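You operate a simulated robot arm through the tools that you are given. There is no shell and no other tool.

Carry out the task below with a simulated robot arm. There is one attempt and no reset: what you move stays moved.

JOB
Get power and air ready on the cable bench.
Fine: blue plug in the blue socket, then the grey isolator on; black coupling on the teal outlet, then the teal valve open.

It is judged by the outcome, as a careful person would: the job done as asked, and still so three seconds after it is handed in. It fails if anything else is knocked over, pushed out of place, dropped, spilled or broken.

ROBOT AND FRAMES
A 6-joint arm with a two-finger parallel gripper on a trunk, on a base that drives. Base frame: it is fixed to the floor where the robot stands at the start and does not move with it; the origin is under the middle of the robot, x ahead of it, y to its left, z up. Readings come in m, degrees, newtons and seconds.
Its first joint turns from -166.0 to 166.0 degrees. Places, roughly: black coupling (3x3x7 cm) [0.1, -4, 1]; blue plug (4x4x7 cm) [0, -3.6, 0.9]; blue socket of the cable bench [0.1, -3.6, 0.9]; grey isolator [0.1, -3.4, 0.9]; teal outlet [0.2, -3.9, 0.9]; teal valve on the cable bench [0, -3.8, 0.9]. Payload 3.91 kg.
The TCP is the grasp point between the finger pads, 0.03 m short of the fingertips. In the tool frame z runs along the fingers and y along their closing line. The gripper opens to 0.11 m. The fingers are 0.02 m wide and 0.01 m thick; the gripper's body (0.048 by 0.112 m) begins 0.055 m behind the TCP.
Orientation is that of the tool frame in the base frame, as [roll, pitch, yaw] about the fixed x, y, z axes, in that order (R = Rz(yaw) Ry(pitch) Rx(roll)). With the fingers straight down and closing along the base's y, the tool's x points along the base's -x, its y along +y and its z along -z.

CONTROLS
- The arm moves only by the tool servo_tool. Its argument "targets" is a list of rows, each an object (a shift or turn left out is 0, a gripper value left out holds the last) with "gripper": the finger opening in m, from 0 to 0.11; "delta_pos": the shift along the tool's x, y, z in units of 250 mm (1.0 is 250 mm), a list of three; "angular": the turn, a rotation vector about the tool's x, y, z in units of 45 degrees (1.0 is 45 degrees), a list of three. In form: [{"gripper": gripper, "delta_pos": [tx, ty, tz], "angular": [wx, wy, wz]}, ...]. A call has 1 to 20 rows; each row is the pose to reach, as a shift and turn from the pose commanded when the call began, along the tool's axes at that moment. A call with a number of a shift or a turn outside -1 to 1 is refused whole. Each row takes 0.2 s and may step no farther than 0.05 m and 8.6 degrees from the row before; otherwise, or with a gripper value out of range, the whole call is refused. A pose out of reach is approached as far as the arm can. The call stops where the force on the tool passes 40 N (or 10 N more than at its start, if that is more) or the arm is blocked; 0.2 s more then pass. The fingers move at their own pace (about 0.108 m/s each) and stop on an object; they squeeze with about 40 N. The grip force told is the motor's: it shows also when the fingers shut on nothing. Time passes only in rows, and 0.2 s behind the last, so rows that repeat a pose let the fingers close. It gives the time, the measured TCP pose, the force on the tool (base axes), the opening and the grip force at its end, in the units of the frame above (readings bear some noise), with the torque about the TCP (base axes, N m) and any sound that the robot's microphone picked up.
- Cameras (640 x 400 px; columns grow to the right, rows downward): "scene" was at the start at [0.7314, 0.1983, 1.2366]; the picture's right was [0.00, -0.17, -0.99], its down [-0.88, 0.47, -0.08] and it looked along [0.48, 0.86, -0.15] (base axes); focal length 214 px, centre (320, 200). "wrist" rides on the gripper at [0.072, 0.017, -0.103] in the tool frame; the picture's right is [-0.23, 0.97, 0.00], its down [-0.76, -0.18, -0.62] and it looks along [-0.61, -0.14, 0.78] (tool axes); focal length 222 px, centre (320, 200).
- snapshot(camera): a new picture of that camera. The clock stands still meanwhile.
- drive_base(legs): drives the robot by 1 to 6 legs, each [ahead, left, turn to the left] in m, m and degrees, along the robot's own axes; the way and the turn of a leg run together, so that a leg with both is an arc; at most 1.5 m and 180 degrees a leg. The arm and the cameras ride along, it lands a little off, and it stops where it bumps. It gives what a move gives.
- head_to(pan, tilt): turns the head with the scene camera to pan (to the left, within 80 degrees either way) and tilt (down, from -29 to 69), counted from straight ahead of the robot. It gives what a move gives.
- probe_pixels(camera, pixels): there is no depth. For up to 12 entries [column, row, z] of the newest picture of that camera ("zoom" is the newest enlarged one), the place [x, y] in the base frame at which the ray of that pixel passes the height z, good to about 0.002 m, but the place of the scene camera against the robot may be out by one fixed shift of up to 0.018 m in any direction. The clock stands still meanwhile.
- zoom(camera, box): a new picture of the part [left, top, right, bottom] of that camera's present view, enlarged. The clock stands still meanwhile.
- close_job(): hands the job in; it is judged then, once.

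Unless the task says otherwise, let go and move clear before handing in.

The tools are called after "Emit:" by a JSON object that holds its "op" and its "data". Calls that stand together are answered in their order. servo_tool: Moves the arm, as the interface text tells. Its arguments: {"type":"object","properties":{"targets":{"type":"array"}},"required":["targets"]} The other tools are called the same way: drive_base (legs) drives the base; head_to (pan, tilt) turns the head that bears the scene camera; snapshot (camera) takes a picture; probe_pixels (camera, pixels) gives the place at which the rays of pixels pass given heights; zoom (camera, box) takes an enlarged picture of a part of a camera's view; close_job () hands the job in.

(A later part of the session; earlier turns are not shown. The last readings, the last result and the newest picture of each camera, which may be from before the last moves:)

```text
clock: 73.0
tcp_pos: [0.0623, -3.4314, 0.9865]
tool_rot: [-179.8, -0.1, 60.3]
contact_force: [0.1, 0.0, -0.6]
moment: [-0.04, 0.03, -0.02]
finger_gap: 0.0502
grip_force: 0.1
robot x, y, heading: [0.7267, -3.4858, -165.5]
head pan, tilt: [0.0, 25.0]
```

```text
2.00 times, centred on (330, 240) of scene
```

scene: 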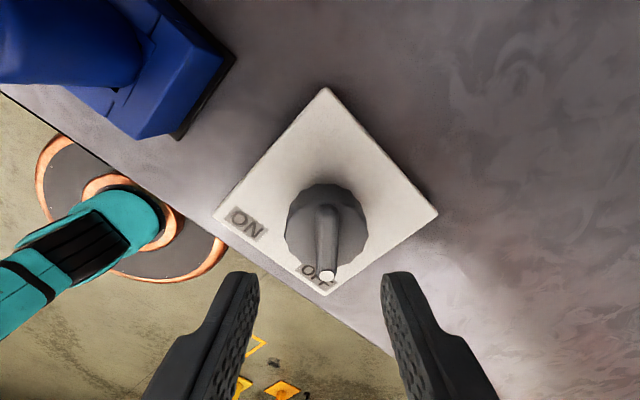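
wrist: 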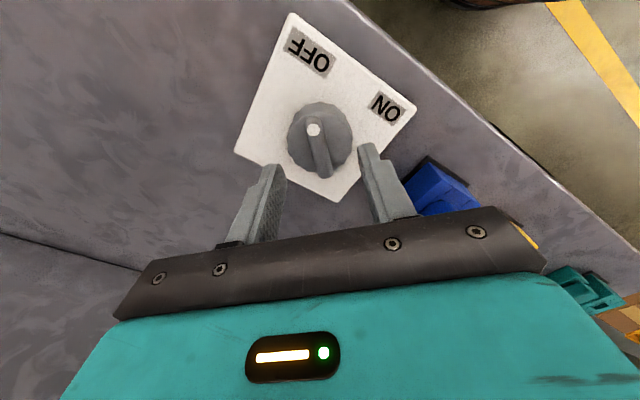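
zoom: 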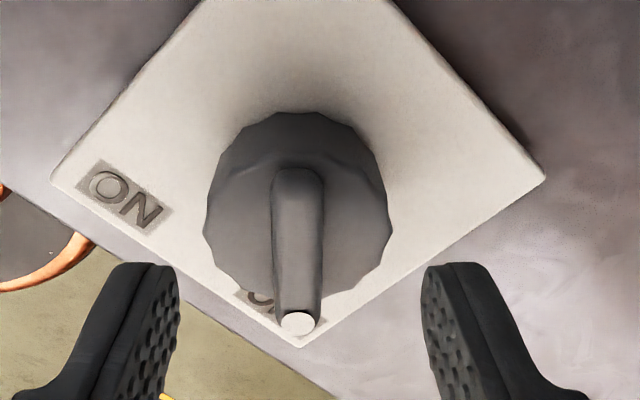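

Now the ridge is centred between the fingers (scene zoom ridge x≈298, fingers' mid 300). I lower a further 20 mm and look.

Emit:
{"op": "servo_tool", "data": {"targets": [{"gripper": 0.05, "delta_pos": [0, 0, 0.04]}, {"delta_pos": [0, 0, 0.08]}, {"delta_pos": [0, 0, 0.08]}]}}

Emit:
{"op": "snapshot", "data": {"camera": "wrist"}}

Emit:
{"op": "zoom", "data": {"camera": "wrist", "box": [220, 80, 420, 205]}}

Emit:
{"op": "zoom", "data": {"camera": "scene", "box": [180, 140, 480, 340]}}

```text
clock: 73.8
tcp_pos: [0.0625, -3.4315, 0.9645]
tool_rot: [-179.8, -0.2, 60.2]
contact_force: [0.0, -0.9, 0.3]
moment: [0.01, -0.02, -0.01]
finger_gap: 0.0508
grip_force: 0.6
robot x, y, heading: [0.7271, -3.4789, -165.5]
head pan, tilt: [0.0, 25.0]
```

```text
taken
```

wrist: 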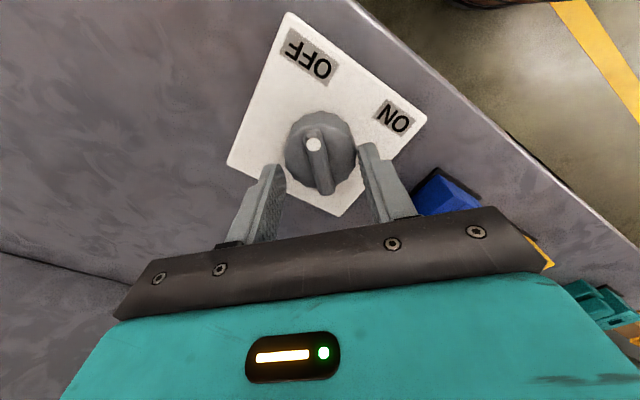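

```text
3.20 times, centred on (320, 142) of wrist
```

zoom: 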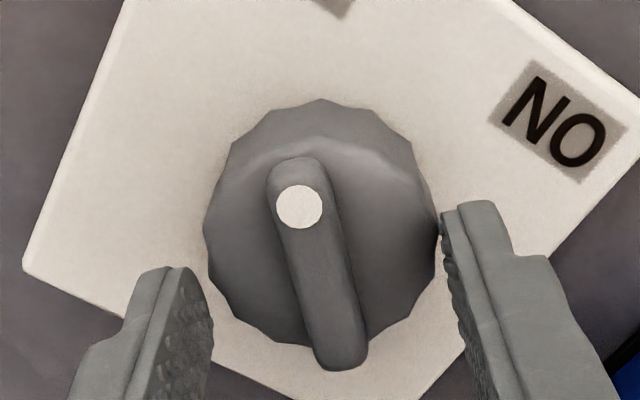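

```text
2.00 times, centred on (330, 240) of scene
```

zoom: 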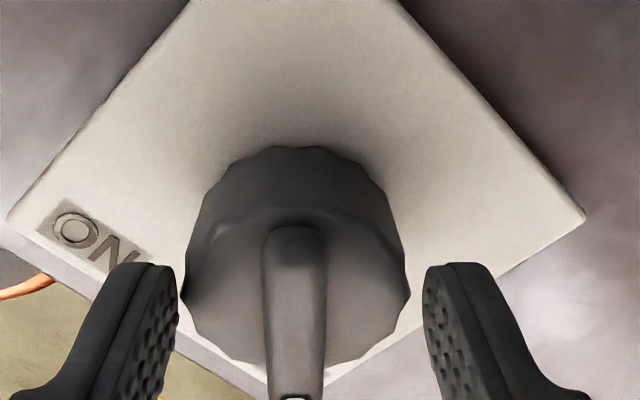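

The knob (~52 mm) is wider than the finger opening, so the fingers will sit on either side of the ridge above the knob's top. I narrow to 32 mm and lower in 2 mm steps, watching the force.

Emit:
{"op": "servo_tool", "data": {"targets": [{"gripper": 0.032}, {"gripper": 0.032, "delta_pos": [0, 0, 0.008]}, {"gripper": 0.032, "delta_pos": [0, 0, 0.016]}, {"gripper": 0.032, "delta_pos": [0, 0, 0.024]}, {"gripper": 0.032, "delta_pos": [0, 0, 0.024]}]}}

Emit:
{"op": "zoom", "data": {"camera": "wrist", "box": [220, 80, 420, 205]}}

Emit:
{"op": "zoom", "data": {"camera": "scene", "box": [180, 200, 480, 400]}}

```text
clock: 74.6
tcp_pos: [0.0621, -3.4328, 0.9652]
tool_rot: [-179.5, -0.1, 60.3]
contact_force: [10.4, -0.6, 9.6]
moment: [-0.46, -1.3, -0.02]
finger_gap: 0.0482
grip_force: 45.0
robot x, y, heading: [0.7242, -3.4829, -165.4]
head pan, tilt: [0.0, 25.0]
stopped in row 4: the force on the tool passed its limit at 44 N (the readings are from after the stop); the commanded pose is now the measured one
```

```text
3.20 times, centred on (320, 142) of wrist
```

zoom: 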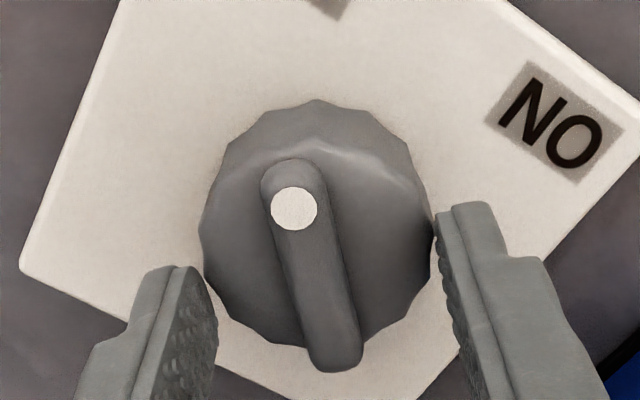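

```text
2.00 times, centred on (330, 300) of scene
```

zoom: 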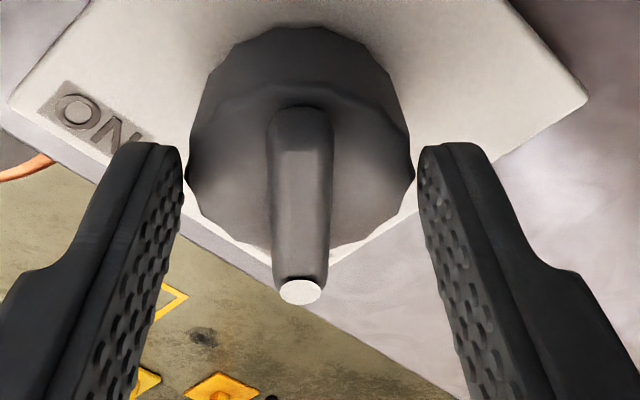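

The fingers met the knob's sides at 48 mm, so the knob is taller than I assumed and I can hold the whole knob. I open to 60 mm, re-centre slightly and lower 18 mm around it.

Emit:
{"op": "servo_tool", "data": {"targets": [{"gripper": 0.062}, {"gripper": 0.062}, {"gripper": 0.062, "delta_pos": [0, 0.003, 0.024]}, {"gripper": 0.062, "delta_pos": [0, 0.003, 0.048]}, {"gripper": 0.062, "delta_pos": [0, 0.003, 0.072]}, {"gripper": 0.062, "delta_pos": [0, 0.003, 0.072]}]}}

Emit:
{"op": "zoom", "data": {"camera": "wrist", "box": [220, 80, 420, 205]}}

Emit:
{"op": "snapshot", "data": {"camera": "scene"}}

```text
clock: 76.0
tcp_pos: [0.0619, -3.4312, 0.9467]
tool_rot: [-179.4, -0.1, 60.3]
contact_force: [0.1, 0.7, -1.0]
moment: [0.02, 0.0, -0.03]
finger_gap: 0.0625
grip_force: 0.1
robot x, y, heading: [0.7242, -3.4828, -165.4]
head pan, tilt: [0.0, 25.0]
```

```text
3.20 times, centred on (320, 142) of wrist
```

zoom: 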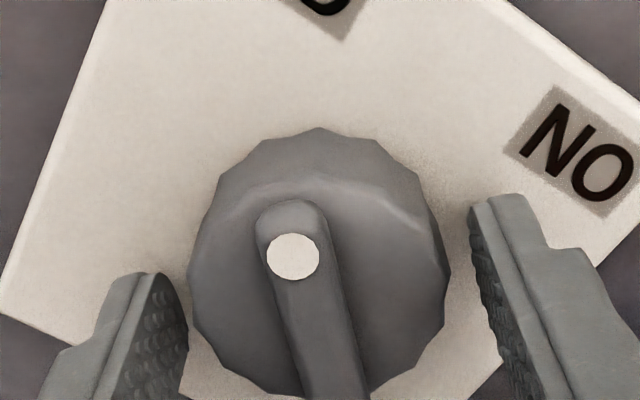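

```text
taken
```

scene: 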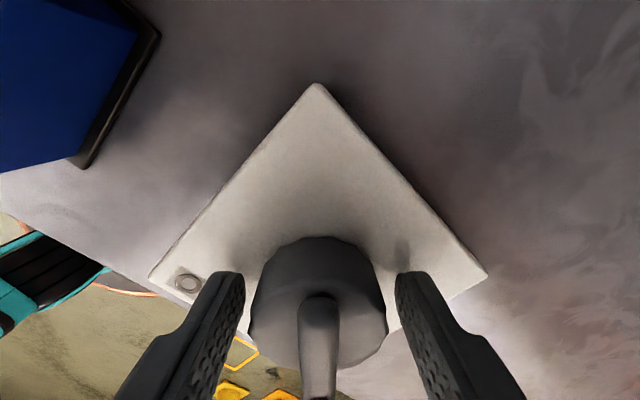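

I check how well the knob is centred along tool x with probes of the ridge ends in both views.

Emit:
{"op": "snapshot", "data": {"camera": "wrist"}}

Emit:
{"op": "probe_pixels", "data": {"camera": "wrist", "pixels": [[319.4, 169, 0.93], [319.4, 169, 0.94], [311.5, 160, 0.945], [311.5, 160, 0.955], [320, 120, 0.9], [257, 197, 0.92], [380, 156, 0.92]]}}

Emit:
{"op": "probe_pixels", "data": {"camera": "scene", "pixels": [[318, 297, 0.945], [318, 297, 0.955], [318, 240, 0.9], [318, 310, 0.94], [318, 310, 0.93], [251, 310, 0.93], [388, 310, 0.93], [235, 273, 0.917], [405, 273, 0.917]]}}

```text
taken
```

wrist: 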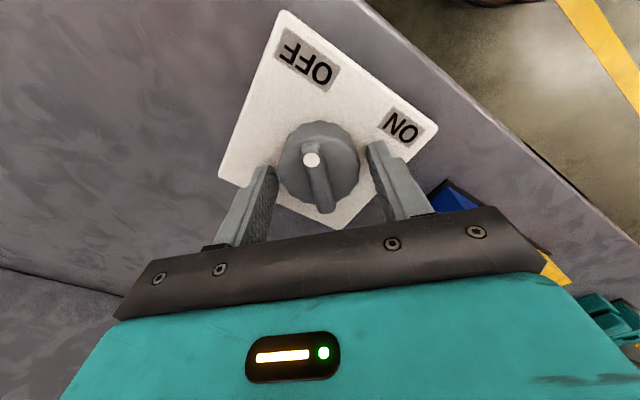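

```text
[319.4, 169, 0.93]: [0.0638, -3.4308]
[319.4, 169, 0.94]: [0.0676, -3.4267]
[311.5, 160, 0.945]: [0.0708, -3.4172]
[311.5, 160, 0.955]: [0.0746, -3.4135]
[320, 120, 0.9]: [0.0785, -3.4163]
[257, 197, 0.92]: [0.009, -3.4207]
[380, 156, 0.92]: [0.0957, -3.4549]
```

```text
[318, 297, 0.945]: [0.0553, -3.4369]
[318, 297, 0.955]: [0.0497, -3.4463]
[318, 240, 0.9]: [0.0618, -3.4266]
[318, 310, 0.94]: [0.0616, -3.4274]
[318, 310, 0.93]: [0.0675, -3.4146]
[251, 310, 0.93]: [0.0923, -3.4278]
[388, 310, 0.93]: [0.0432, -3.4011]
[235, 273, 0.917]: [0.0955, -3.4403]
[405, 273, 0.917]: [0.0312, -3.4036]
```

The knob is centred within about 3 mm. I close on it firmly.

Emit:
{"op": "servo_tool", "data": {"targets": [{"gripper": 0.05}, {"gripper": 0.03}, {"gripper": 0.03}, {"gripper": 0.03}]}}

Emit:
{"op": "zoom", "data": {"camera": "wrist", "box": [220, 80, 420, 205]}}

```text
clock: 77.0
tcp_pos: [0.0635, -3.4317, 0.9465]
tool_rot: [-179.6, -0.2, 60.3]
contact_force: [9.9, -4.2, -1.7]
moment: [-0.78, -1.36, -0.05]
finger_gap: 0.0486
grip_force: 45.2
robot x, y, heading: [0.7278, -3.4854, -165.4]
head pan, tilt: [0.0, 25.0]
```

```text
3.20 times, centred on (320, 142) of wrist
```

zoom: 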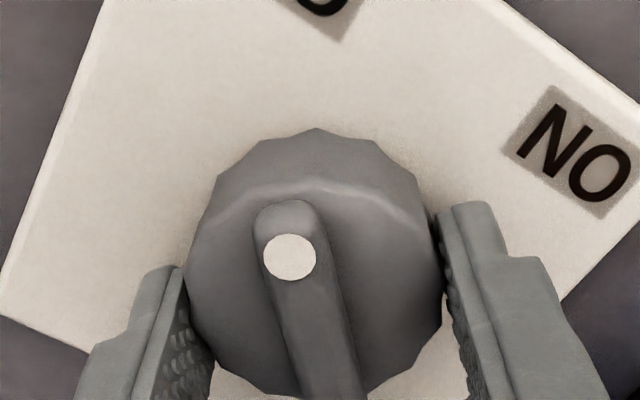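

Gripped at 48.6 mm. I turn clockwise (from above) 45°, with a 1 mm re-centring, watching torque.

Emit:
{"op": "servo_tool", "data": {"targets": [{"gripper": 0.02, "delta_pos": [0, 0.004, 0], "angular": [0, 0, 0.1]}, {"delta_pos": [0, 0.004, 0], "angular": [0, 0, 0.25]}, {"delta_pos": [0, 0.004, 0], "angular": [0, 0, 0.4]}, {"delta_pos": [0, 0.004, 0], "angular": [0, 0, 0.55]}, {"delta_pos": [0, 0.004, 0], "angular": [0, 0, 0.7]}, {"delta_pos": [0, 0.004, 0], "angular": [0, 0, 0.85]}, {"delta_pos": [0, 0.004, 0], "angular": [0, 0, 1.0]}, {"delta_pos": [0, 0.004, 0], "angular": [0, 0, 1.0]}]}}

Emit:
{"op": "snapshot", "data": {"camera": "wrist"}}

Emit:
{"op": "zoom", "data": {"camera": "wrist", "box": [220, 80, 420, 205]}}

```text
clock: 78.4
tcp_pos: [0.0606, -3.4308, 0.946]
tool_rot: [-179.6, 0.2, 25.3]
contact_force: [-8.2, 5.4, -2.9]
moment: [-1.14, -0.12, 0.05]
finger_gap: 0.0485
grip_force: 44.4
robot x, y, heading: [0.7269, -3.4841, -165.7]
head pan, tilt: [0.0, 25.0]
stopped in row 6: the force on the tool passed its limit at 42 N (the readings are from after the stop); the commanded pose is now the measured one
```

```text
taken
```

wrist: 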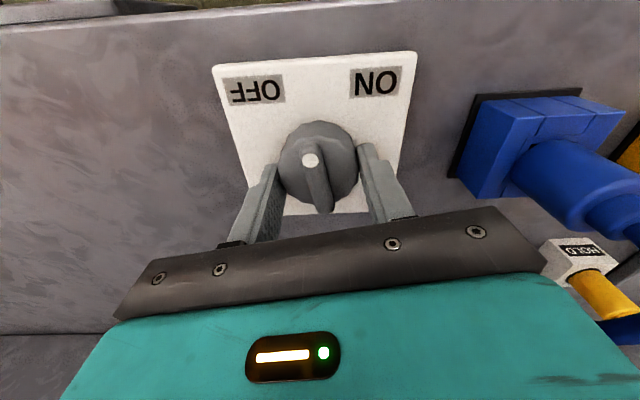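

```text
3.20 times, centred on (320, 142) of wrist
```

zoom: 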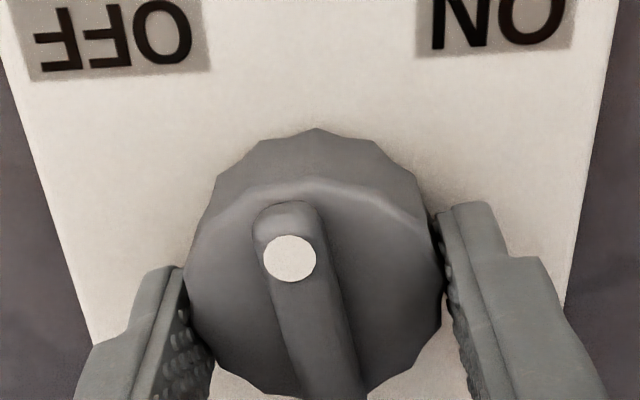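

The knob turns with the gripper (35° done); the stop came from side load, which tells me the knob's axis is about 7 mm along +x of the tool. I continue turning another 45° along an arc about the true axis.

Emit:
{"op": "servo_tool", "data": {"targets": [{"gripper": 0.02, "delta_pos": [0.0004, -0.0064, 0], "angular": [0, 0, 0.1667]}, {"delta_pos": [0.0008, -0.0104, 0], "angular": [0, 0, 0.3333]}, {"delta_pos": [0.002, -0.014, 0], "angular": [0, 0, 0.5]}, {"delta_pos": [0.004, -0.0172, 0], "angular": [0, 0, 0.6667]}, {"delta_pos": [0.006, -0.0204, 0], "angular": [0, 0, 0.8333]}, {"delta_pos": [0.0084, -0.0232, 0], "angular": [0, 0, 1.0]}, {"delta_pos": [0.0084, -0.0232, 0], "angular": [0, 0, 1.0]}]}}

Emit:
{"op": "snapshot", "data": {"camera": "wrist"}}

```text
clock: 79.9
tcp_pos: [0.061, -3.4278, 0.9462]
tool_rot: [-179.8, 0.4, -19.3]
contact_force: [-0.2, -7.1, -0.2]
moment: [-0.34, 0.21, -0.08]
finger_gap: 0.0481
grip_force: 44.8
robot x, y, heading: [0.7306, -3.4826, -165.3]
head pan, tilt: [0.0, 25.0]
stopped in row 7: the force on the tool passed its limit at 41 N (the readings are from after the stop); the commanded pose is now the measured one
```

```text
taken
```

wrist: 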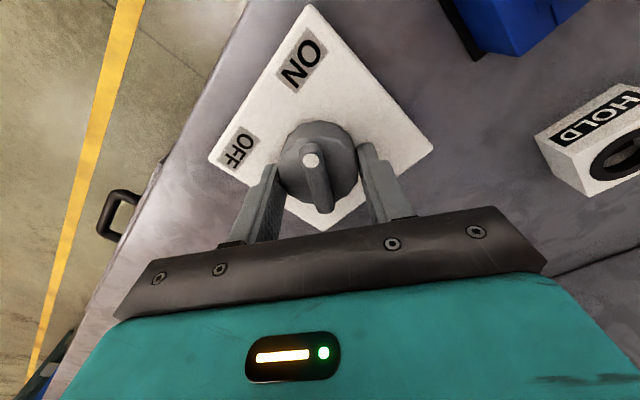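

80° turned; the pointer is nearly at ON. I finish the last ~11° with a small re-centring.

Emit:
{"op": "servo_tool", "data": {"targets": [{"gripper": 0.02, "delta_pos": [0, 0.001, 0], "angular": [0, 0, 0.08]}, {"delta_pos": [0, 0, 0], "angular": [0, 0, 0.16]}, {"delta_pos": [0, -0.002, 0], "angular": [0, 0, 0.25]}, {"delta_pos": [0, -0.002, 0], "angular": [0, 0, 0.25]}]}}

Emit:
{"op": "snapshot", "data": {"camera": "wrist"}}

```text
clock: 80.9
tcp_pos: [0.0608, -3.4276, 0.9466]
tool_rot: [180.0, 0.6, -30.6]
contact_force: [6.1, -10.8, 5.2]
moment: [-0.24, -0.44, 1.06]
finger_gap: 0.0482
grip_force: 44.9
robot x, y, heading: [0.7225, -3.4832, -165.7]
head pan, tilt: [0.0, 25.0]
```

```text
taken
```

wrist: 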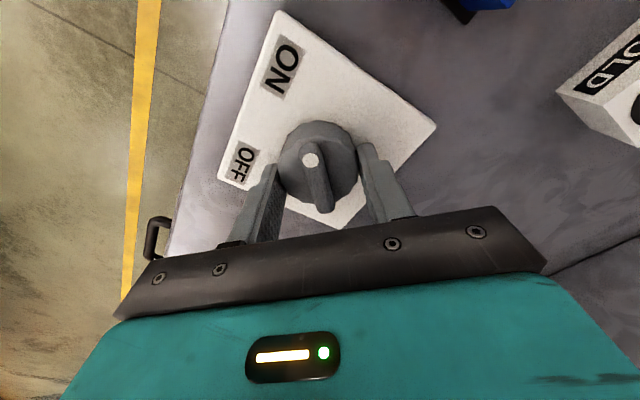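

Torque rose to 1.06 N·m: the end stop at ON is reached after 91°. I open and lift clear, then look.

Emit:
{"op": "servo_tool", "data": {"targets": [{"gripper": 0.05}, {"gripper": 0.065}, {"gripper": 0.065}, {"gripper": 0.065, "delta_pos": [0, 0, -0.1]}, {"gripper": 0.065, "delta_pos": [0, 0, -0.25]}, {"gripper": 0.065, "delta_pos": [0, 0, -0.4]}, {"gripper": 0.065, "delta_pos": [0, 0, -0.55]}, {"gripper": 0.065, "delta_pos": [0, 0, -0.55]}]}}

Emit:
{"op": "snapshot", "data": {"camera": "wrist"}}

Emit:
{"op": "head_to", "data": {"pan": 0, "tilt": 0}}

Emit:
{"op": "snapshot", "data": {"camera": "scene"}}

```text
clock: 82.7
tcp_pos: [0.0617, -3.4261, 1.084]
tool_rot: [-179.9, 0.5, -30.5]
contact_force: [0.0, 0.8, 0.3]
moment: [-0.02, -0.02, -0.02]
finger_gap: 0.0651
grip_force: 0.0
robot x, y, heading: [0.7235, -3.4849, -165.6]
head pan, tilt: [0.0, 25.0]
```

```text
taken
```

wrist: 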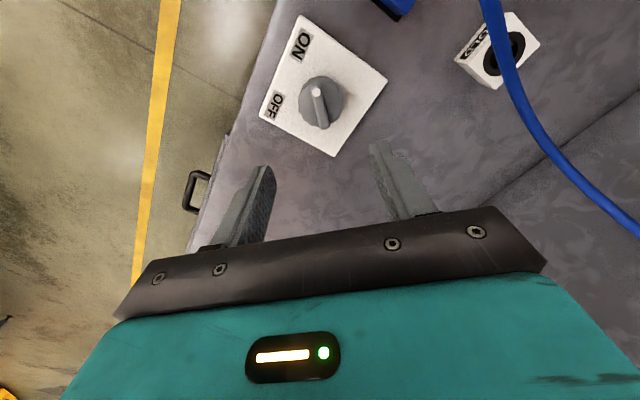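

```text
clock: 83.5
tcp_pos: [0.0616, -3.427, 1.0843]
tool_rot: [-180.0, 0.5, -30.6]
contact_force: [0.3, 0.0, -0.7]
moment: [0.01, -0.01, 0.02]
finger_gap: 0.0651
grip_force: 0.0
robot x, y, heading: [0.7261, -3.4828, -165.6]
head pan, tilt: [0.0, 0.0]
```

```text
taken
```

scene: 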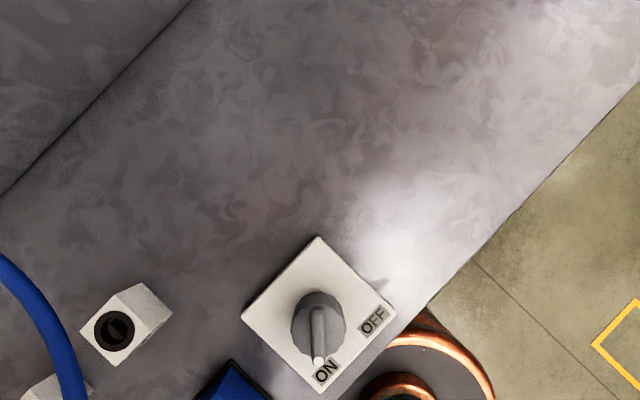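

The pointer now sits at ON (scene (318,360)). I back away toward the robot, raise slightly and turn the tool back to the bench's heading.

Emit:
{"op": "servo_tool", "data": {"targets": [{"gripper": 0.065, "delta_pos": [0.07, -0.072, -0.03], "angular": [0, 0, -0.17]}, {"delta_pos": [0.14, -0.144, -0.06], "angular": [0, 0, -0.34]}, {"delta_pos": [0.21, -0.216, -0.09], "angular": [0, 0, -0.51]}, {"delta_pos": [0.28, -0.288, -0.12], "angular": [0, 0, -0.68]}, {"delta_pos": [0.35, -0.36, -0.15], "angular": [0, 0, -0.85]}, {"delta_pos": [0.418, -0.431, -0.16], "angular": [0, 0, -1.0]}, {"delta_pos": [0.418, -0.431, -0.16], "angular": [0, 0, -1.0]}]}}

```text
clock: 85.2
tcp_pos: [0.2091, -3.3889, 1.1217]
tool_rot: [-179.6, 0.4, 14.5]
contact_force: [0.4, -1.1, -0.1]
moment: [0.0, -0.01, 0.05]
finger_gap: 0.0649
grip_force: 0.0
robot x, y, heading: [0.7247, -3.4849, -165.5]
head pan, tilt: [0.0, 0.0]
```

Now I travel left in two stages along the front of the bench toward the teal outlet and black coupling.

Emit:
{"op": "servo_tool", "data": {"targets": [{"gripper": 0.065, "delta_pos": [0, 0.18, 0], "angular": [0, 0, -0.018]}, {"delta_pos": [0, 0.36, 0], "angular": [0, 0, -0.018]}, {"delta_pos": [0, 0.54, 0], "angular": [0, 0, -0.018]}, {"delta_pos": [0, 0.72, 0], "angular": [0, 0, -0.018]}, {"delta_pos": [0, 0.9, 0], "angular": [0, 0, -0.018]}, {"delta_pos": [0, 1.0, 0], "angular": [0, 0, -0.018]}]}}

Emit:
{"op": "servo_tool", "data": {"targets": [{"gripper": 0.065, "delta_pos": [-0.05, 0.17, 0]}, {"delta_pos": [-0.1, 0.34, 0]}, {"delta_pos": [-0.15, 0.51, 0]}, {"delta_pos": [-0.2, 0.68, 0]}, {"delta_pos": [-0.25, 0.85, 0]}, {"delta_pos": [-0.28, 0.95, 0]}, {"delta_pos": [-0.28, 0.95, 0]}]}}

Emit:
{"op": "head_to", "data": {"pan": 0, "tilt": -10}}

Emit:
{"op": "snapshot", "data": {"camera": "wrist"}}

Emit:
{"op": "snapshot", "data": {"camera": "scene"}}

```text
clock: 86.5
tcp_pos: [0.2703, -3.631, 1.1199]
tool_rot: [-179.5, 0.3, 15.2]
contact_force: [-0.1, 0.4, -0.8]
moment: [0.01, -0.03, 0.04]
finger_gap: 0.0648
grip_force: 0.1
robot x, y, heading: [0.7262, -3.485, -165.4]
head pan, tilt: [0.0, 0.0]
```

```text
clock: 88.2
tcp_pos: [0.2658, -3.8785, 1.1224]
tool_rot: [-179.6, 0.4, 15.1]
contact_force: [0.4, 0.3, -0.6]
moment: [-0.02, -0.02, 0.02]
finger_gap: 0.0651
grip_force: 0.0
robot x, y, heading: [0.7266, -3.4831, -165.5]
head pan, tilt: [0.0, 0.0]
```

```text
clock: 88.9
tcp_pos: [0.2666, -3.88, 1.1225]
tool_rot: [-179.7, 0.4, 15.1]
contact_force: [-0.7, 0.1, 0.1]
moment: [-0.01, 0.0, -0.04]
finger_gap: 0.0648
grip_force: 0.1
robot x, y, heading: [0.7241, -3.4839, -165.6]
head pan, tilt: [0.0, -10.0]
```

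```text
taken
```

wrist: 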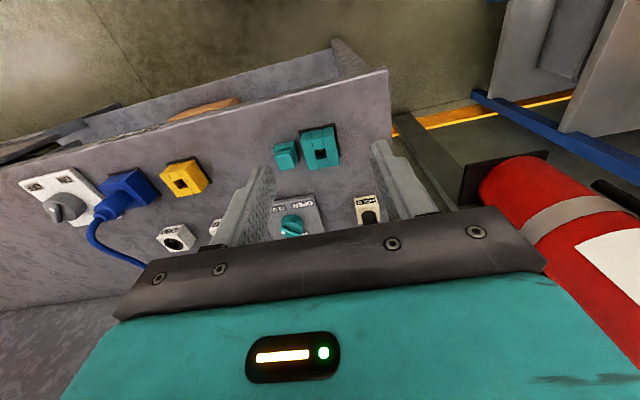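

```text
taken
```

scene: 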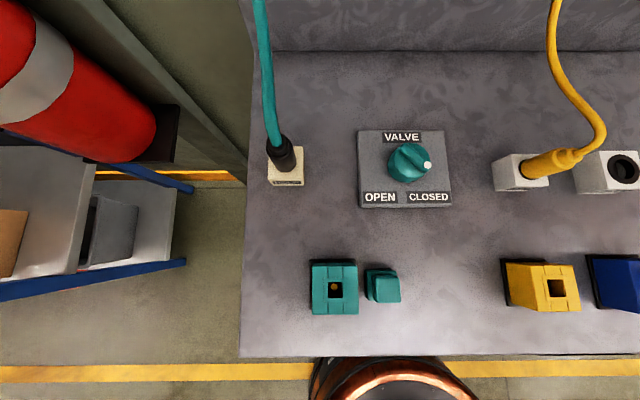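

Now the coupling (283,155) in its HOLD block, the teal outlet (335,288) with a small teal block beside it (382,285), and the valve (408,165) are in view. I zoom in.

Emit:
{"op": "zoom", "data": {"camera": "scene", "box": [240, 110, 480, 330]}}

Emit:
{"op": "zoom", "data": {"camera": "wrist", "box": [220, 110, 420, 235]}}

Emit:
{"op": "probe_pixels", "data": {"camera": "wrist", "pixels": [[319, 151, 0.92], [319, 151, 0.94], [286, 155, 0.92], [291, 228, 0.92], [368, 216, 0.93], [388, 128, 0.88]]}}

```text
1.82 times, centred on (360, 220) of scene
```

zoom: 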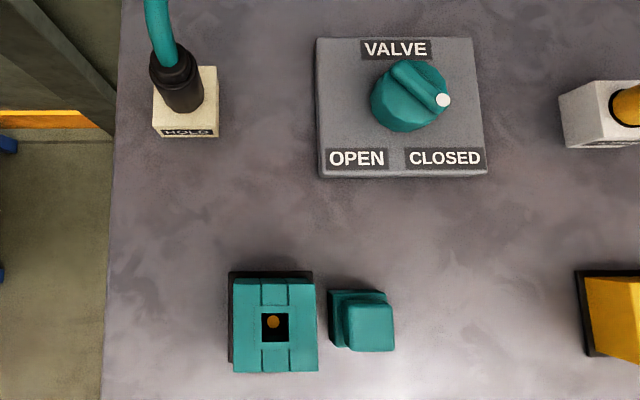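

```text
3.20 times, centred on (320, 172) of wrist
```

zoom: 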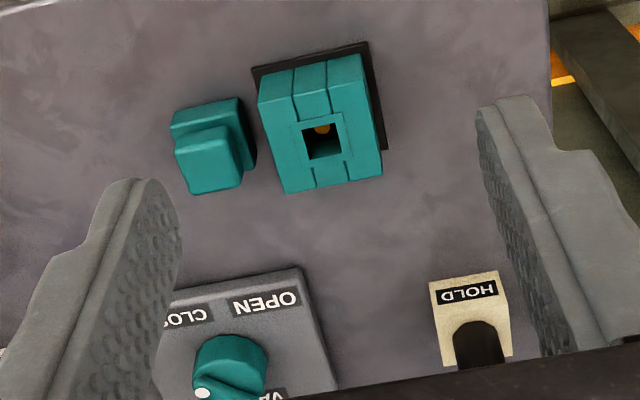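

```text
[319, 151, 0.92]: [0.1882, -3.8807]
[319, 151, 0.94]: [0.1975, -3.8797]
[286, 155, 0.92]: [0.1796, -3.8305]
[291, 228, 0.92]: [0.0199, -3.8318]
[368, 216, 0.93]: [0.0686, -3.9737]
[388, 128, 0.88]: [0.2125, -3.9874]
```

The coupling's axis is near (0.066,-3.975). I repeat the method that worked: tilt 40° forward and stop about 0.1 m short of the coupling.

Emit:
{"op": "servo_tool", "data": {"targets": [{"gripper": 0.065, "delta_pos": [-0.103, 0.026, 0.058], "angular": [0, -0.147, 0]}, {"delta_pos": [-0.206, 0.052, 0.117], "angular": [0, -0.293, 0]}, {"delta_pos": [-0.309, 0.078, 0.175], "angular": [0, -0.44, 0]}, {"delta_pos": [-0.412, 0.104, 0.233], "angular": [0, -0.587, 0]}, {"delta_pos": [-0.515, 0.13, 0.292], "angular": [0, -0.733, 0]}, {"delta_pos": [-0.617, 0.155, 0.35], "angular": [0, -0.88, 0]}, {"delta_pos": [-0.617, 0.155, 0.35], "angular": [0, -0.88, 0]}]}}

Emit:
{"op": "snapshot", "data": {"camera": "wrist"}}

Emit:
{"op": "zoom", "data": {"camera": "wrist", "box": [220, 60, 420, 185]}}

```text
clock: 90.5
tcp_pos: [0.1257, -3.952, 1.0333]
tool_rot: [-179.5, 40.0, 15.5]
contact_force: [0.0, -0.1, -0.7]
moment: [0.02, -0.01, 0.01]
finger_gap: 0.065
grip_force: 0.1
robot x, y, heading: [0.7265, -3.482, -165.3]
head pan, tilt: [0.0, -10.0]
```

```text
taken
```

wrist: 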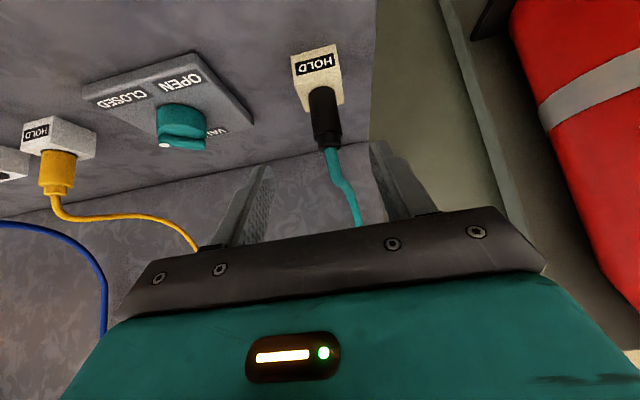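

```text
3.20 times, centred on (320, 122) of wrist
```

zoom: 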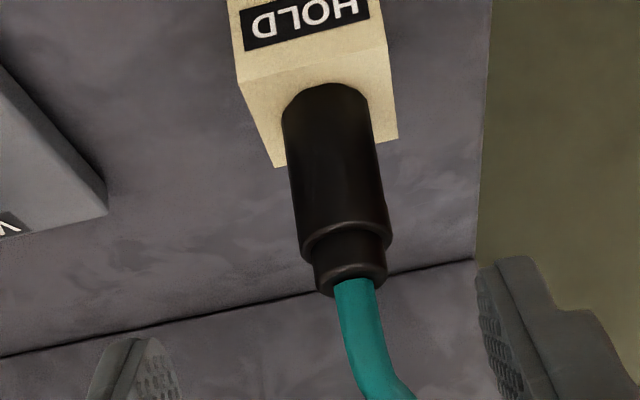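

The coupling is well in view: collar (328,133), neck end (330,149), holder mouth (322,93). I probe, then move nearer for a second sight.

Emit:
{"op": "probe_pixels", "data": {"camera": "wrist", "pixels": [[327.8, 133.4, 0.94], [327.8, 133.4, 0.98], [330, 149, 0.96], [330, 149, 1.0], [322.5, 92.8, 0.9], [322.5, 92.8, 0.94]]}}

Emit:
{"op": "servo_tool", "data": {"targets": [{"gripper": 0.06, "delta_pos": [0, 0.012, 0.1]}, {"gripper": 0.06, "delta_pos": [0, 0.012, 0.1]}]}}

Emit:
{"op": "snapshot", "data": {"camera": "wrist"}}

Emit:
{"op": "zoom", "data": {"camera": "wrist", "box": [220, 60, 420, 185]}}

```text
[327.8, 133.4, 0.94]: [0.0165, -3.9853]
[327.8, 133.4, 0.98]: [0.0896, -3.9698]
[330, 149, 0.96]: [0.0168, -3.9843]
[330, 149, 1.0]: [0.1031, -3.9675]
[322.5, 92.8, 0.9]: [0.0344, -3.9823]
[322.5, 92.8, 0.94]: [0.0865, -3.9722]
```

```text
clock: 91.1
tcp_pos: [0.1097, -3.9591, 1.0137]
tool_rot: [-179.6, 40.0, 15.5]
contact_force: [0.0, -0.1, -0.8]
moment: [0.0, 0.02, -0.02]
finger_gap: 0.0597
grip_force: 0.1
robot x, y, heading: [0.7233, -3.4821, -165.3]
head pan, tilt: [0.0, -10.0]
```

```text
taken
```

wrist: 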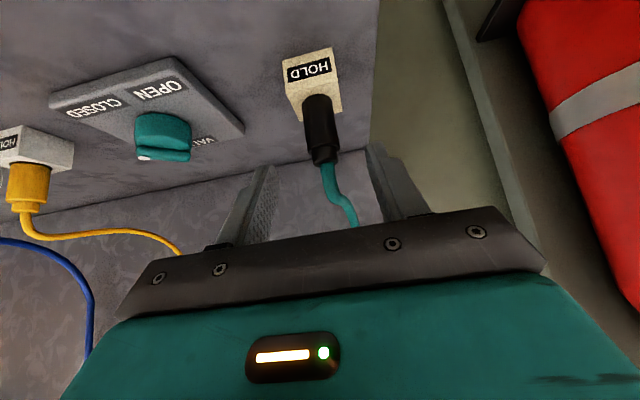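

```text
3.20 times, centred on (320, 122) of wrist
```

zoom: 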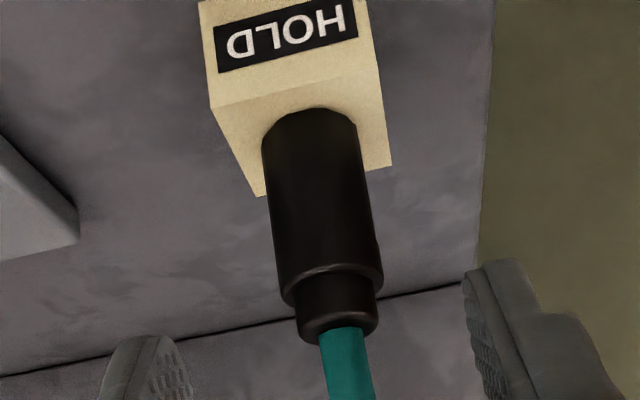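

Collar now at (324,147), neck end (326,163), mouth (317.5,101). I probe these for triangulation.

Emit:
{"op": "probe_pixels", "data": {"camera": "wrist", "pixels": [[324, 147.5, 0.94], [324, 147.5, 0.98], [325.6, 163, 0.96], [325.6, 163, 1.0], [317.5, 100.6, 0.9], [317.5, 100.6, 0.94]]}}

```text
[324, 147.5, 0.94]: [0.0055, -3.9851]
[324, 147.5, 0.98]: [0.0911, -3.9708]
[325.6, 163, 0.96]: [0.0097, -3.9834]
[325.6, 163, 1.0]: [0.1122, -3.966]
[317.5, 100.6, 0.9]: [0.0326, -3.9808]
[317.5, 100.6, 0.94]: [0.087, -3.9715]
```

Best estimate of the coupling axis is (0.0715,-3.974) with the same holder height 0.932. I slide down to straddle it and check.

Emit:
{"op": "servo_tool", "data": {"targets": [{"gripper": 0.055, "delta_pos": [0.009, 0.004, 0.075]}, {"gripper": 0.055, "delta_pos": [0.018, 0.008, 0.15]}, {"gripper": 0.055, "delta_pos": [0.027, 0.012, 0.226]}, {"gripper": 0.055, "delta_pos": [0.027, 0.012, 0.226]}]}}

Emit:
{"op": "snapshot", "data": {"camera": "wrist"}}

Emit:
{"op": "zoom", "data": {"camera": "wrist", "box": [220, 80, 420, 205]}}

Emit:
{"op": "head_to", "data": {"pan": 0, "tilt": 45}}

Emit:
{"op": "snapshot", "data": {"camera": "scene"}}

```text
clock: 92.1
tcp_pos: [0.0827, -3.9722, 0.9675]
tool_rot: [-179.5, 40.0, 15.5]
contact_force: [-0.5, 0.3, -0.5]
moment: [0.0, 0.03, 0.0]
finger_gap: 0.055
grip_force: 0.0
robot x, y, heading: [0.723, -3.4857, -165.4]
head pan, tilt: [0.0, -10.0]
```

```text
taken
```

wrist: 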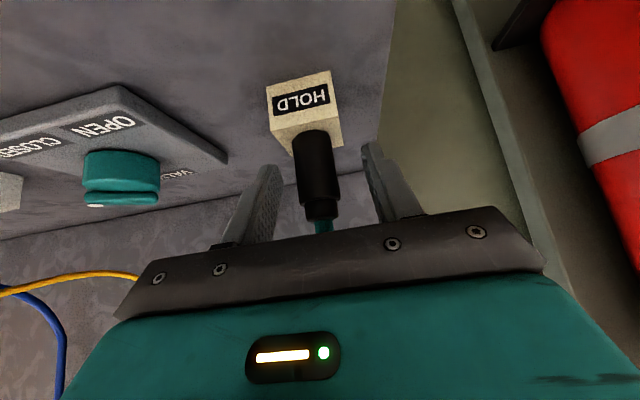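

```text
3.20 times, centred on (320, 142) of wrist
```

zoom: 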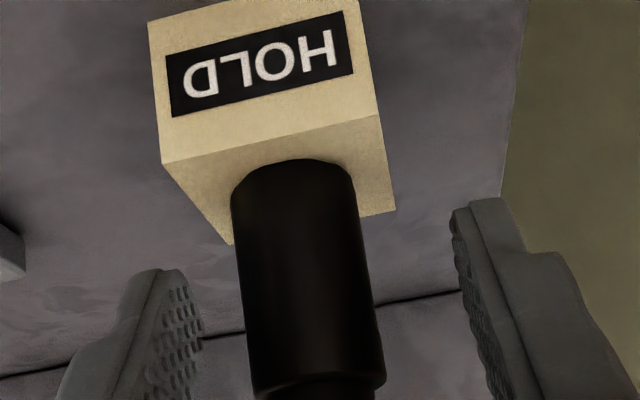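

```text
clock: 93.3
tcp_pos: [0.0814, -3.972, 0.967]
tool_rot: [-179.4, 40.0, 15.4]
contact_force: [0.1, 0.0, -0.5]
moment: [-0.02, 0.0, 0.0]
finger_gap: 0.0549
grip_force: 0.1
robot x, y, heading: [0.7267, -3.4836, -165.5]
head pan, tilt: [0.0, 45.0]
```

```text
taken
```

scene: 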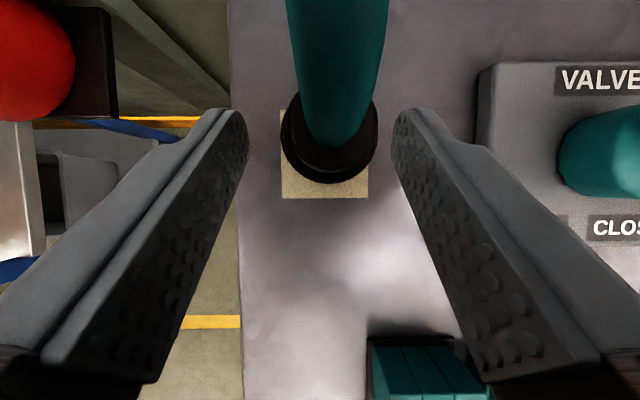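

The coupling sits ~2 mm to the right of centre and ~3 mm nearer than the blue plug did. I correct by those amounts and close.

Emit:
{"op": "servo_tool", "data": {"targets": [{"gripper": 0.055, "delta_pos": [0.009, -0.008, -0.008]}, {"gripper": 0.055, "delta_pos": [0.009, -0.008, -0.008]}, {"gripper": 0.03, "delta_pos": [0.009, -0.008, -0.008]}, {"gripper": 0.0, "delta_pos": [0.009, -0.008, -0.008]}, {"gripper": 0.0, "delta_pos": [0.009, -0.008, -0.008]}, {"gripper": 0.0, "delta_pos": [0.009, -0.008, -0.008]}]}}

Emit:
{"op": "snapshot", "data": {"camera": "wrist"}}

Emit:
{"op": "snapshot", "data": {"camera": "scene"}}

```text
clock: 94.7
tcp_pos: [0.0846, -3.9702, 0.9666]
tool_rot: [-179.5, 40.1, 15.5]
contact_force: [-0.2, 0.4, -0.1]
moment: [-0.01, 0.02, 0.01]
finger_gap: 0.0246
grip_force: 40.0
robot x, y, heading: [0.7266, -3.4868, -165.4]
head pan, tilt: [0.0, 45.0]
```

```text
taken
```

wrist: 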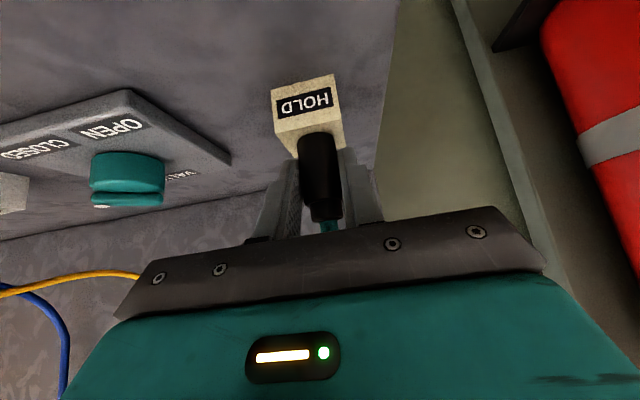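

```text
taken
```

scene: 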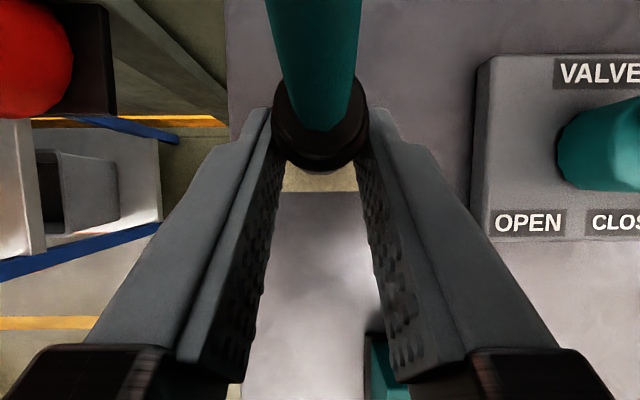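

Firm centred grip (24.6 mm, 40 N, no side load). I lift straight up 0.062 m.

Emit:
{"op": "servo_tool", "data": {"targets": [{"gripper": 0.0, "delta_pos": [-0.0257, 0, -0.0306]}, {"delta_pos": [-0.0514, 0, -0.0613]}, {"delta_pos": [-0.0771, 0, -0.0919]}, {"delta_pos": [-0.1028, 0, -0.1226]}, {"delta_pos": [-0.1285, 0, -0.1532]}, {"delta_pos": [-0.1543, 0, -0.1838]}, {"delta_pos": [-0.1543, 0, -0.1838]}]}}

Emit:
{"op": "snapshot", "data": {"camera": "wrist"}}

Emit:
{"op": "zoom", "data": {"camera": "wrist", "box": [220, 50, 420, 175]}}

Emit:
{"op": "snapshot", "data": {"camera": "scene"}}

```text
clock: 96.3
tcp_pos: [0.0833, -3.9695, 1.0286]
tool_rot: [-179.5, 40.0, 15.5]
contact_force: [0.0, -0.4, -1.0]
moment: [0.01, -0.05, 0.01]
finger_gap: 0.0249
grip_force: 40.1
robot x, y, heading: [0.728, -3.4814, -165.6]
head pan, tilt: [0.0, 45.0]
```

```text
taken
```

wrist: 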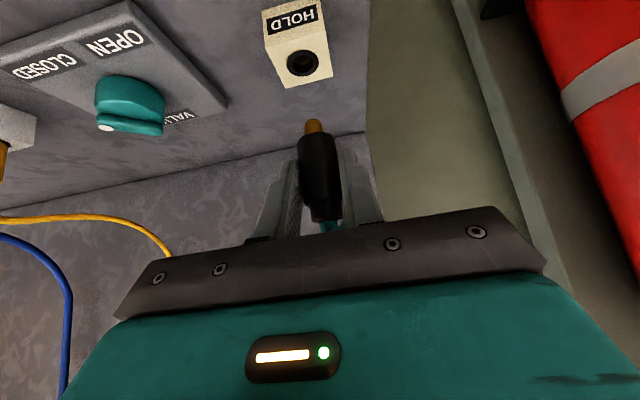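

```text
3.20 times, centred on (320, 112) of wrist
```

zoom: 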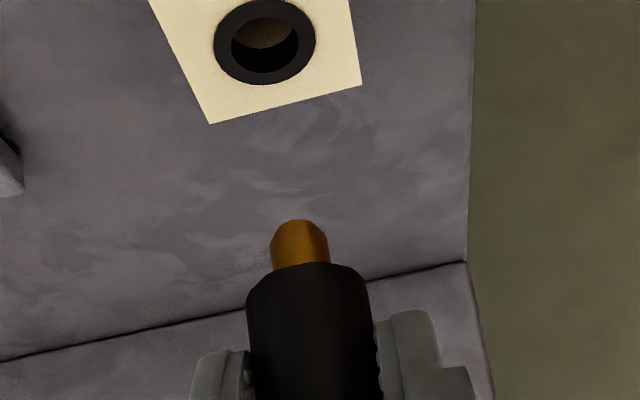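

```text
taken
```

scene: 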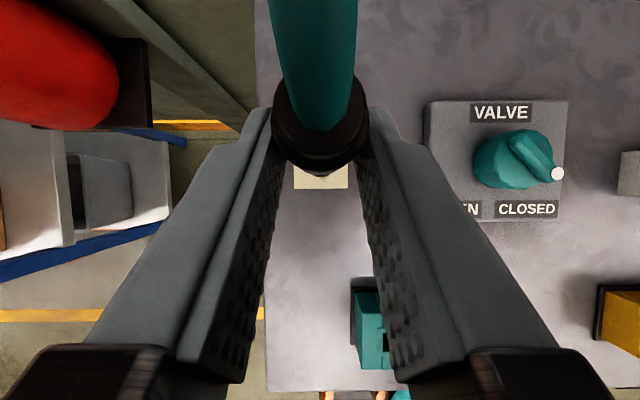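

The coupling is free, with a gold tapered nose ≈12 mm; body bottom ≈31 mm below TCP. The outlet is about (0.194,-3.882,0.937); I carry the coupling level to hover above it.

Emit:
{"op": "servo_tool", "data": {"targets": [{"gripper": 0.0, "delta_pos": [0.107, -0.055, -0.0895]}, {"delta_pos": [0.2135, -0.11, -0.179]}, {"delta_pos": [0.32, -0.166, -0.2685]}, {"delta_pos": [0.427, -0.221, -0.358]}, {"delta_pos": [0.427, -0.221, -0.358]}]}}

Emit:
{"op": "snapshot", "data": {"camera": "wrist"}}

Emit:
{"op": "zoom", "data": {"camera": "wrist", "box": [220, 30, 420, 155]}}

Emit:
{"op": "snapshot", "data": {"camera": "scene"}}

```text
clock: 97.5
tcp_pos: [0.2043, -3.8802, 1.0284]
tool_rot: [-179.5, 40.0, 15.4]
contact_force: [-0.2, -0.7, 0.1]
moment: [0.01, -0.04, -0.04]
finger_gap: 0.0249
grip_force: 40.0
robot x, y, heading: [0.725, -3.4825, -165.5]
head pan, tilt: [0.0, 45.0]
```

```text
taken
```

wrist: 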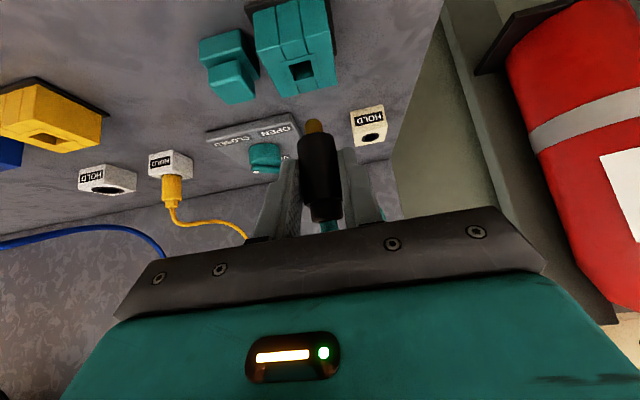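

```text
3.20 times, centred on (320, 92) of wrist
```

zoom: 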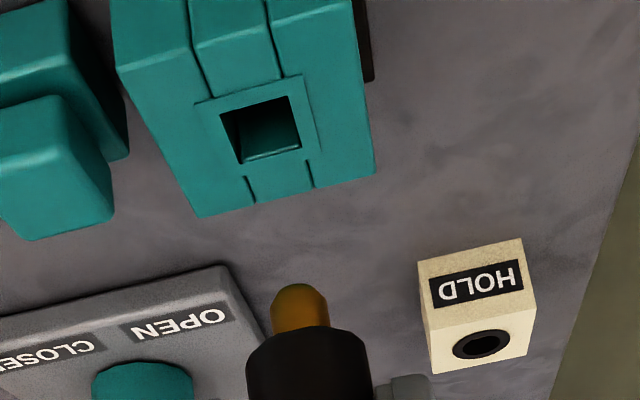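

```text
taken
```

scene: 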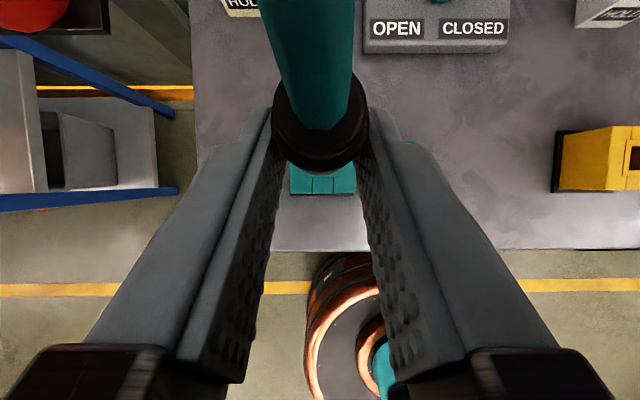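

The hole's centre is at (302,70.6) against a predicted (303,68) for perfect alignment, so only ~1 mm to the right remains. I correct and lower 41 mm to hover just above the outlet.

Emit:
{"op": "servo_tool", "data": {"targets": [{"gripper": 0.0, "delta_pos": [0.035, -0.004, 0.042]}, {"delta_pos": [0.07, -0.004, 0.085]}, {"delta_pos": [0.104, -0.004, 0.127]}, {"delta_pos": [0.104, -0.004, 0.127]}]}}

Emit:
{"op": "snapshot", "data": {"camera": "wrist"}}

Emit:
{"op": "zoom", "data": {"camera": "wrist", "box": [260, 90, 380, 165]}}

Emit:
{"op": "head_to", "data": {"pan": 0, "tilt": 35}}

Emit:
{"op": "zoom", "data": {"camera": "scene", "box": [240, 160, 400, 290]}}

```text
clock: 98.5
tcp_pos: [0.2037, -3.8804, 0.9851]
tool_rot: [-179.5, 40.0, 15.5]
contact_force: [0.1, 0.4, -0.4]
moment: [0.0, 0.0, 0.0]
finger_gap: 0.0247
grip_force: 39.8
robot x, y, heading: [0.7285, -3.4866, -165.6]
head pan, tilt: [0.0, 45.0]
```

```text
taken
```

wrist: 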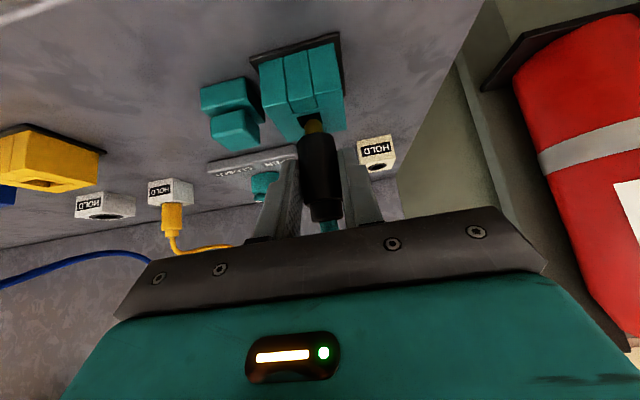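

```text
5.33 times, centred on (320, 128) of wrist
```

zoom: 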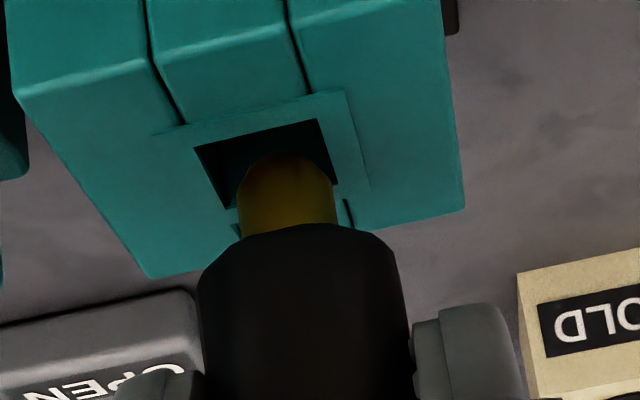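

```text
clock: 99.2
tcp_pos: [0.2034, -3.88, 0.9863]
tool_rot: [-179.6, 40.1, 15.6]
contact_force: [-0.5, -0.6, -0.8]
moment: [0.01, 0.01, 0.02]
finger_gap: 0.0248
grip_force: 40.2
robot x, y, heading: [0.7237, -3.485, -165.8]
head pan, tilt: [0.0, 35.0]
```

```text
3.08 times, centred on (320, 225) of scene
```

zoom: 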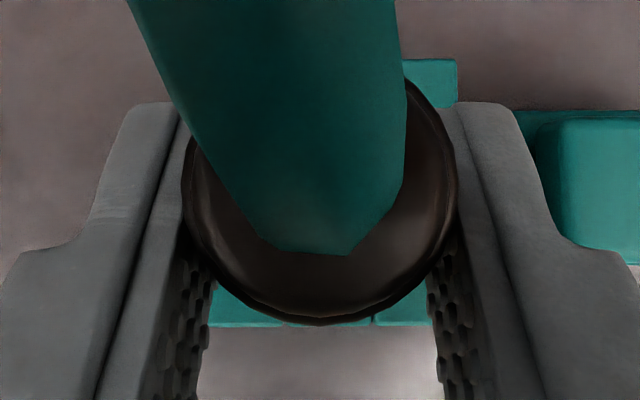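

The nose is over the hole; both views say about 1.5 mm more toward the robot. I apply that with 0.5 mm right and lower about 12 mm in small steps.

Emit:
{"op": "servo_tool", "data": {"targets": [{"gripper": 0.0, "delta_pos": [0.0046, -0.002, -0.0039]}, {"delta_pos": [0.0123, -0.002, 0.0053]}, {"delta_pos": [0.02, -0.002, 0.0145]}, {"delta_pos": [0.0277, -0.002, 0.0237]}, {"delta_pos": [0.0354, -0.002, 0.0329]}, {"delta_pos": [0.0354, -0.002, 0.0329]}]}}

Emit:
{"op": "zoom", "data": {"camera": "wrist", "box": [260, 90, 380, 165]}}

```text
clock: 100.6
tcp_pos: [0.2036, -3.8788, 0.9759]
tool_rot: [-179.6, 40.0, 15.5]
contact_force: [-0.4, -2.5, 5.3]
moment: [-0.12, 0.2, 0.02]
finger_gap: 0.0249
grip_force: 39.7
robot x, y, heading: [0.7299, -3.4888, -165.5]
head pan, tilt: [0.0, 35.0]
```

```text
5.33 times, centred on (320, 128) of wrist
```

zoom: 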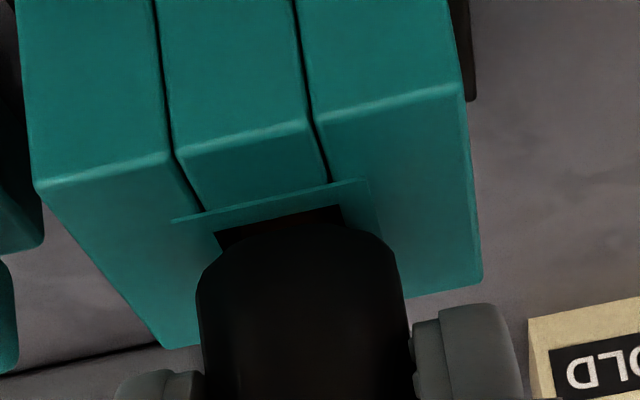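

Light contact (5 N up, 2 N sideways), and the picture matches how the blue plug looked when aligned. I continue down gently with a tiny shift to the left.

Emit:
{"op": "servo_tool", "data": {"targets": [{"gripper": 0.0, "delta_pos": [0.0039, 0.002, 0.0046]}, {"delta_pos": [0.0077, 0.002, 0.0092]}, {"delta_pos": [0.0116, 0.002, 0.0138]}, {"delta_pos": [0.0154, 0.002, 0.0184]}, {"delta_pos": [0.0154, 0.002, 0.0184]}]}}

Emit:
{"op": "zoom", "data": {"camera": "wrist", "box": [260, 90, 380, 165]}}

```text
clock: 101.7
tcp_pos: [0.204, -3.8789, 0.9727]
tool_rot: [-179.7, 40.2, 15.4]
contact_force: [9.3, 6.9, 4.4]
moment: [0.2, -0.28, -0.09]
finger_gap: 0.025
grip_force: 40.4
robot x, y, heading: [0.7228, -3.4835, -165.1]
head pan, tilt: [0.0, 35.0]
stopped in row 5: the force on the tool passed its limit at 40 N (the readings are from after the stop); the commanded pose is now the measured one
```

```text
5.33 times, centred on (320, 128) of wrist
```

zoom: 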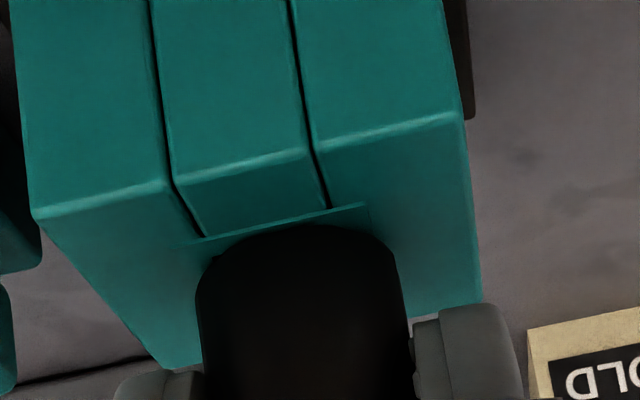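

It stopped at z=0.9727 with 11 N pushing toward the robot and 4 N to the right, maybe 1–1.5 mm short of seated. I shift 1 mm back, 0.5 mm right and press again.

Emit:
{"op": "servo_tool", "data": {"targets": [{"gripper": 0.0, "delta_pos": [0.0031, -0.002, -0.0026]}, {"delta_pos": [0.0057, -0.002, 0.0005]}, {"delta_pos": [0.0082, -0.002, 0.0035]}, {"delta_pos": [0.0108, -0.002, 0.0066]}, {"delta_pos": [0.0133, -0.002, 0.0097]}, {"delta_pos": [0.0159, -0.002, 0.0128]}, {"delta_pos": [0.0159, -0.002, 0.0128]}]}}

Emit:
{"op": "zoom", "data": {"camera": "wrist", "box": [260, 90, 380, 165]}}

```text
clock: 102.7
tcp_pos: [0.2045, -3.8804, 0.9712]
tool_rot: [-179.8, 40.5, 15.3]
contact_force: [6.6, 5.9, 2.8]
moment: [0.21, -0.17, -0.07]
finger_gap: 0.0247
grip_force: 40.0
robot x, y, heading: [0.7267, -3.4826, -165.4]
head pan, tilt: [0.0, 35.0]
stopped in row 4: the force on the tool passed its limit at 40 N (the readings are from after the stop); the commanded pose is now the measured one
```

```text
5.33 times, centred on (320, 128) of wrist
```

zoom: 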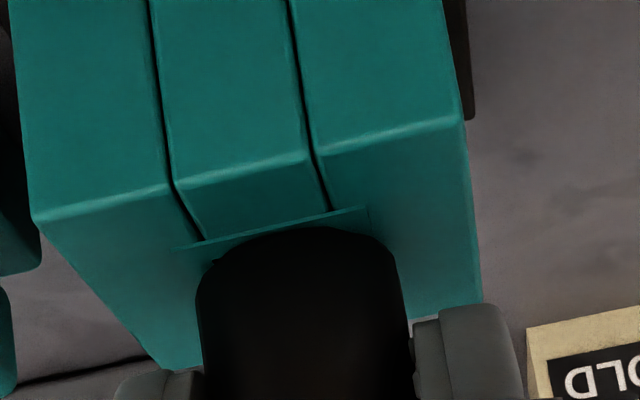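

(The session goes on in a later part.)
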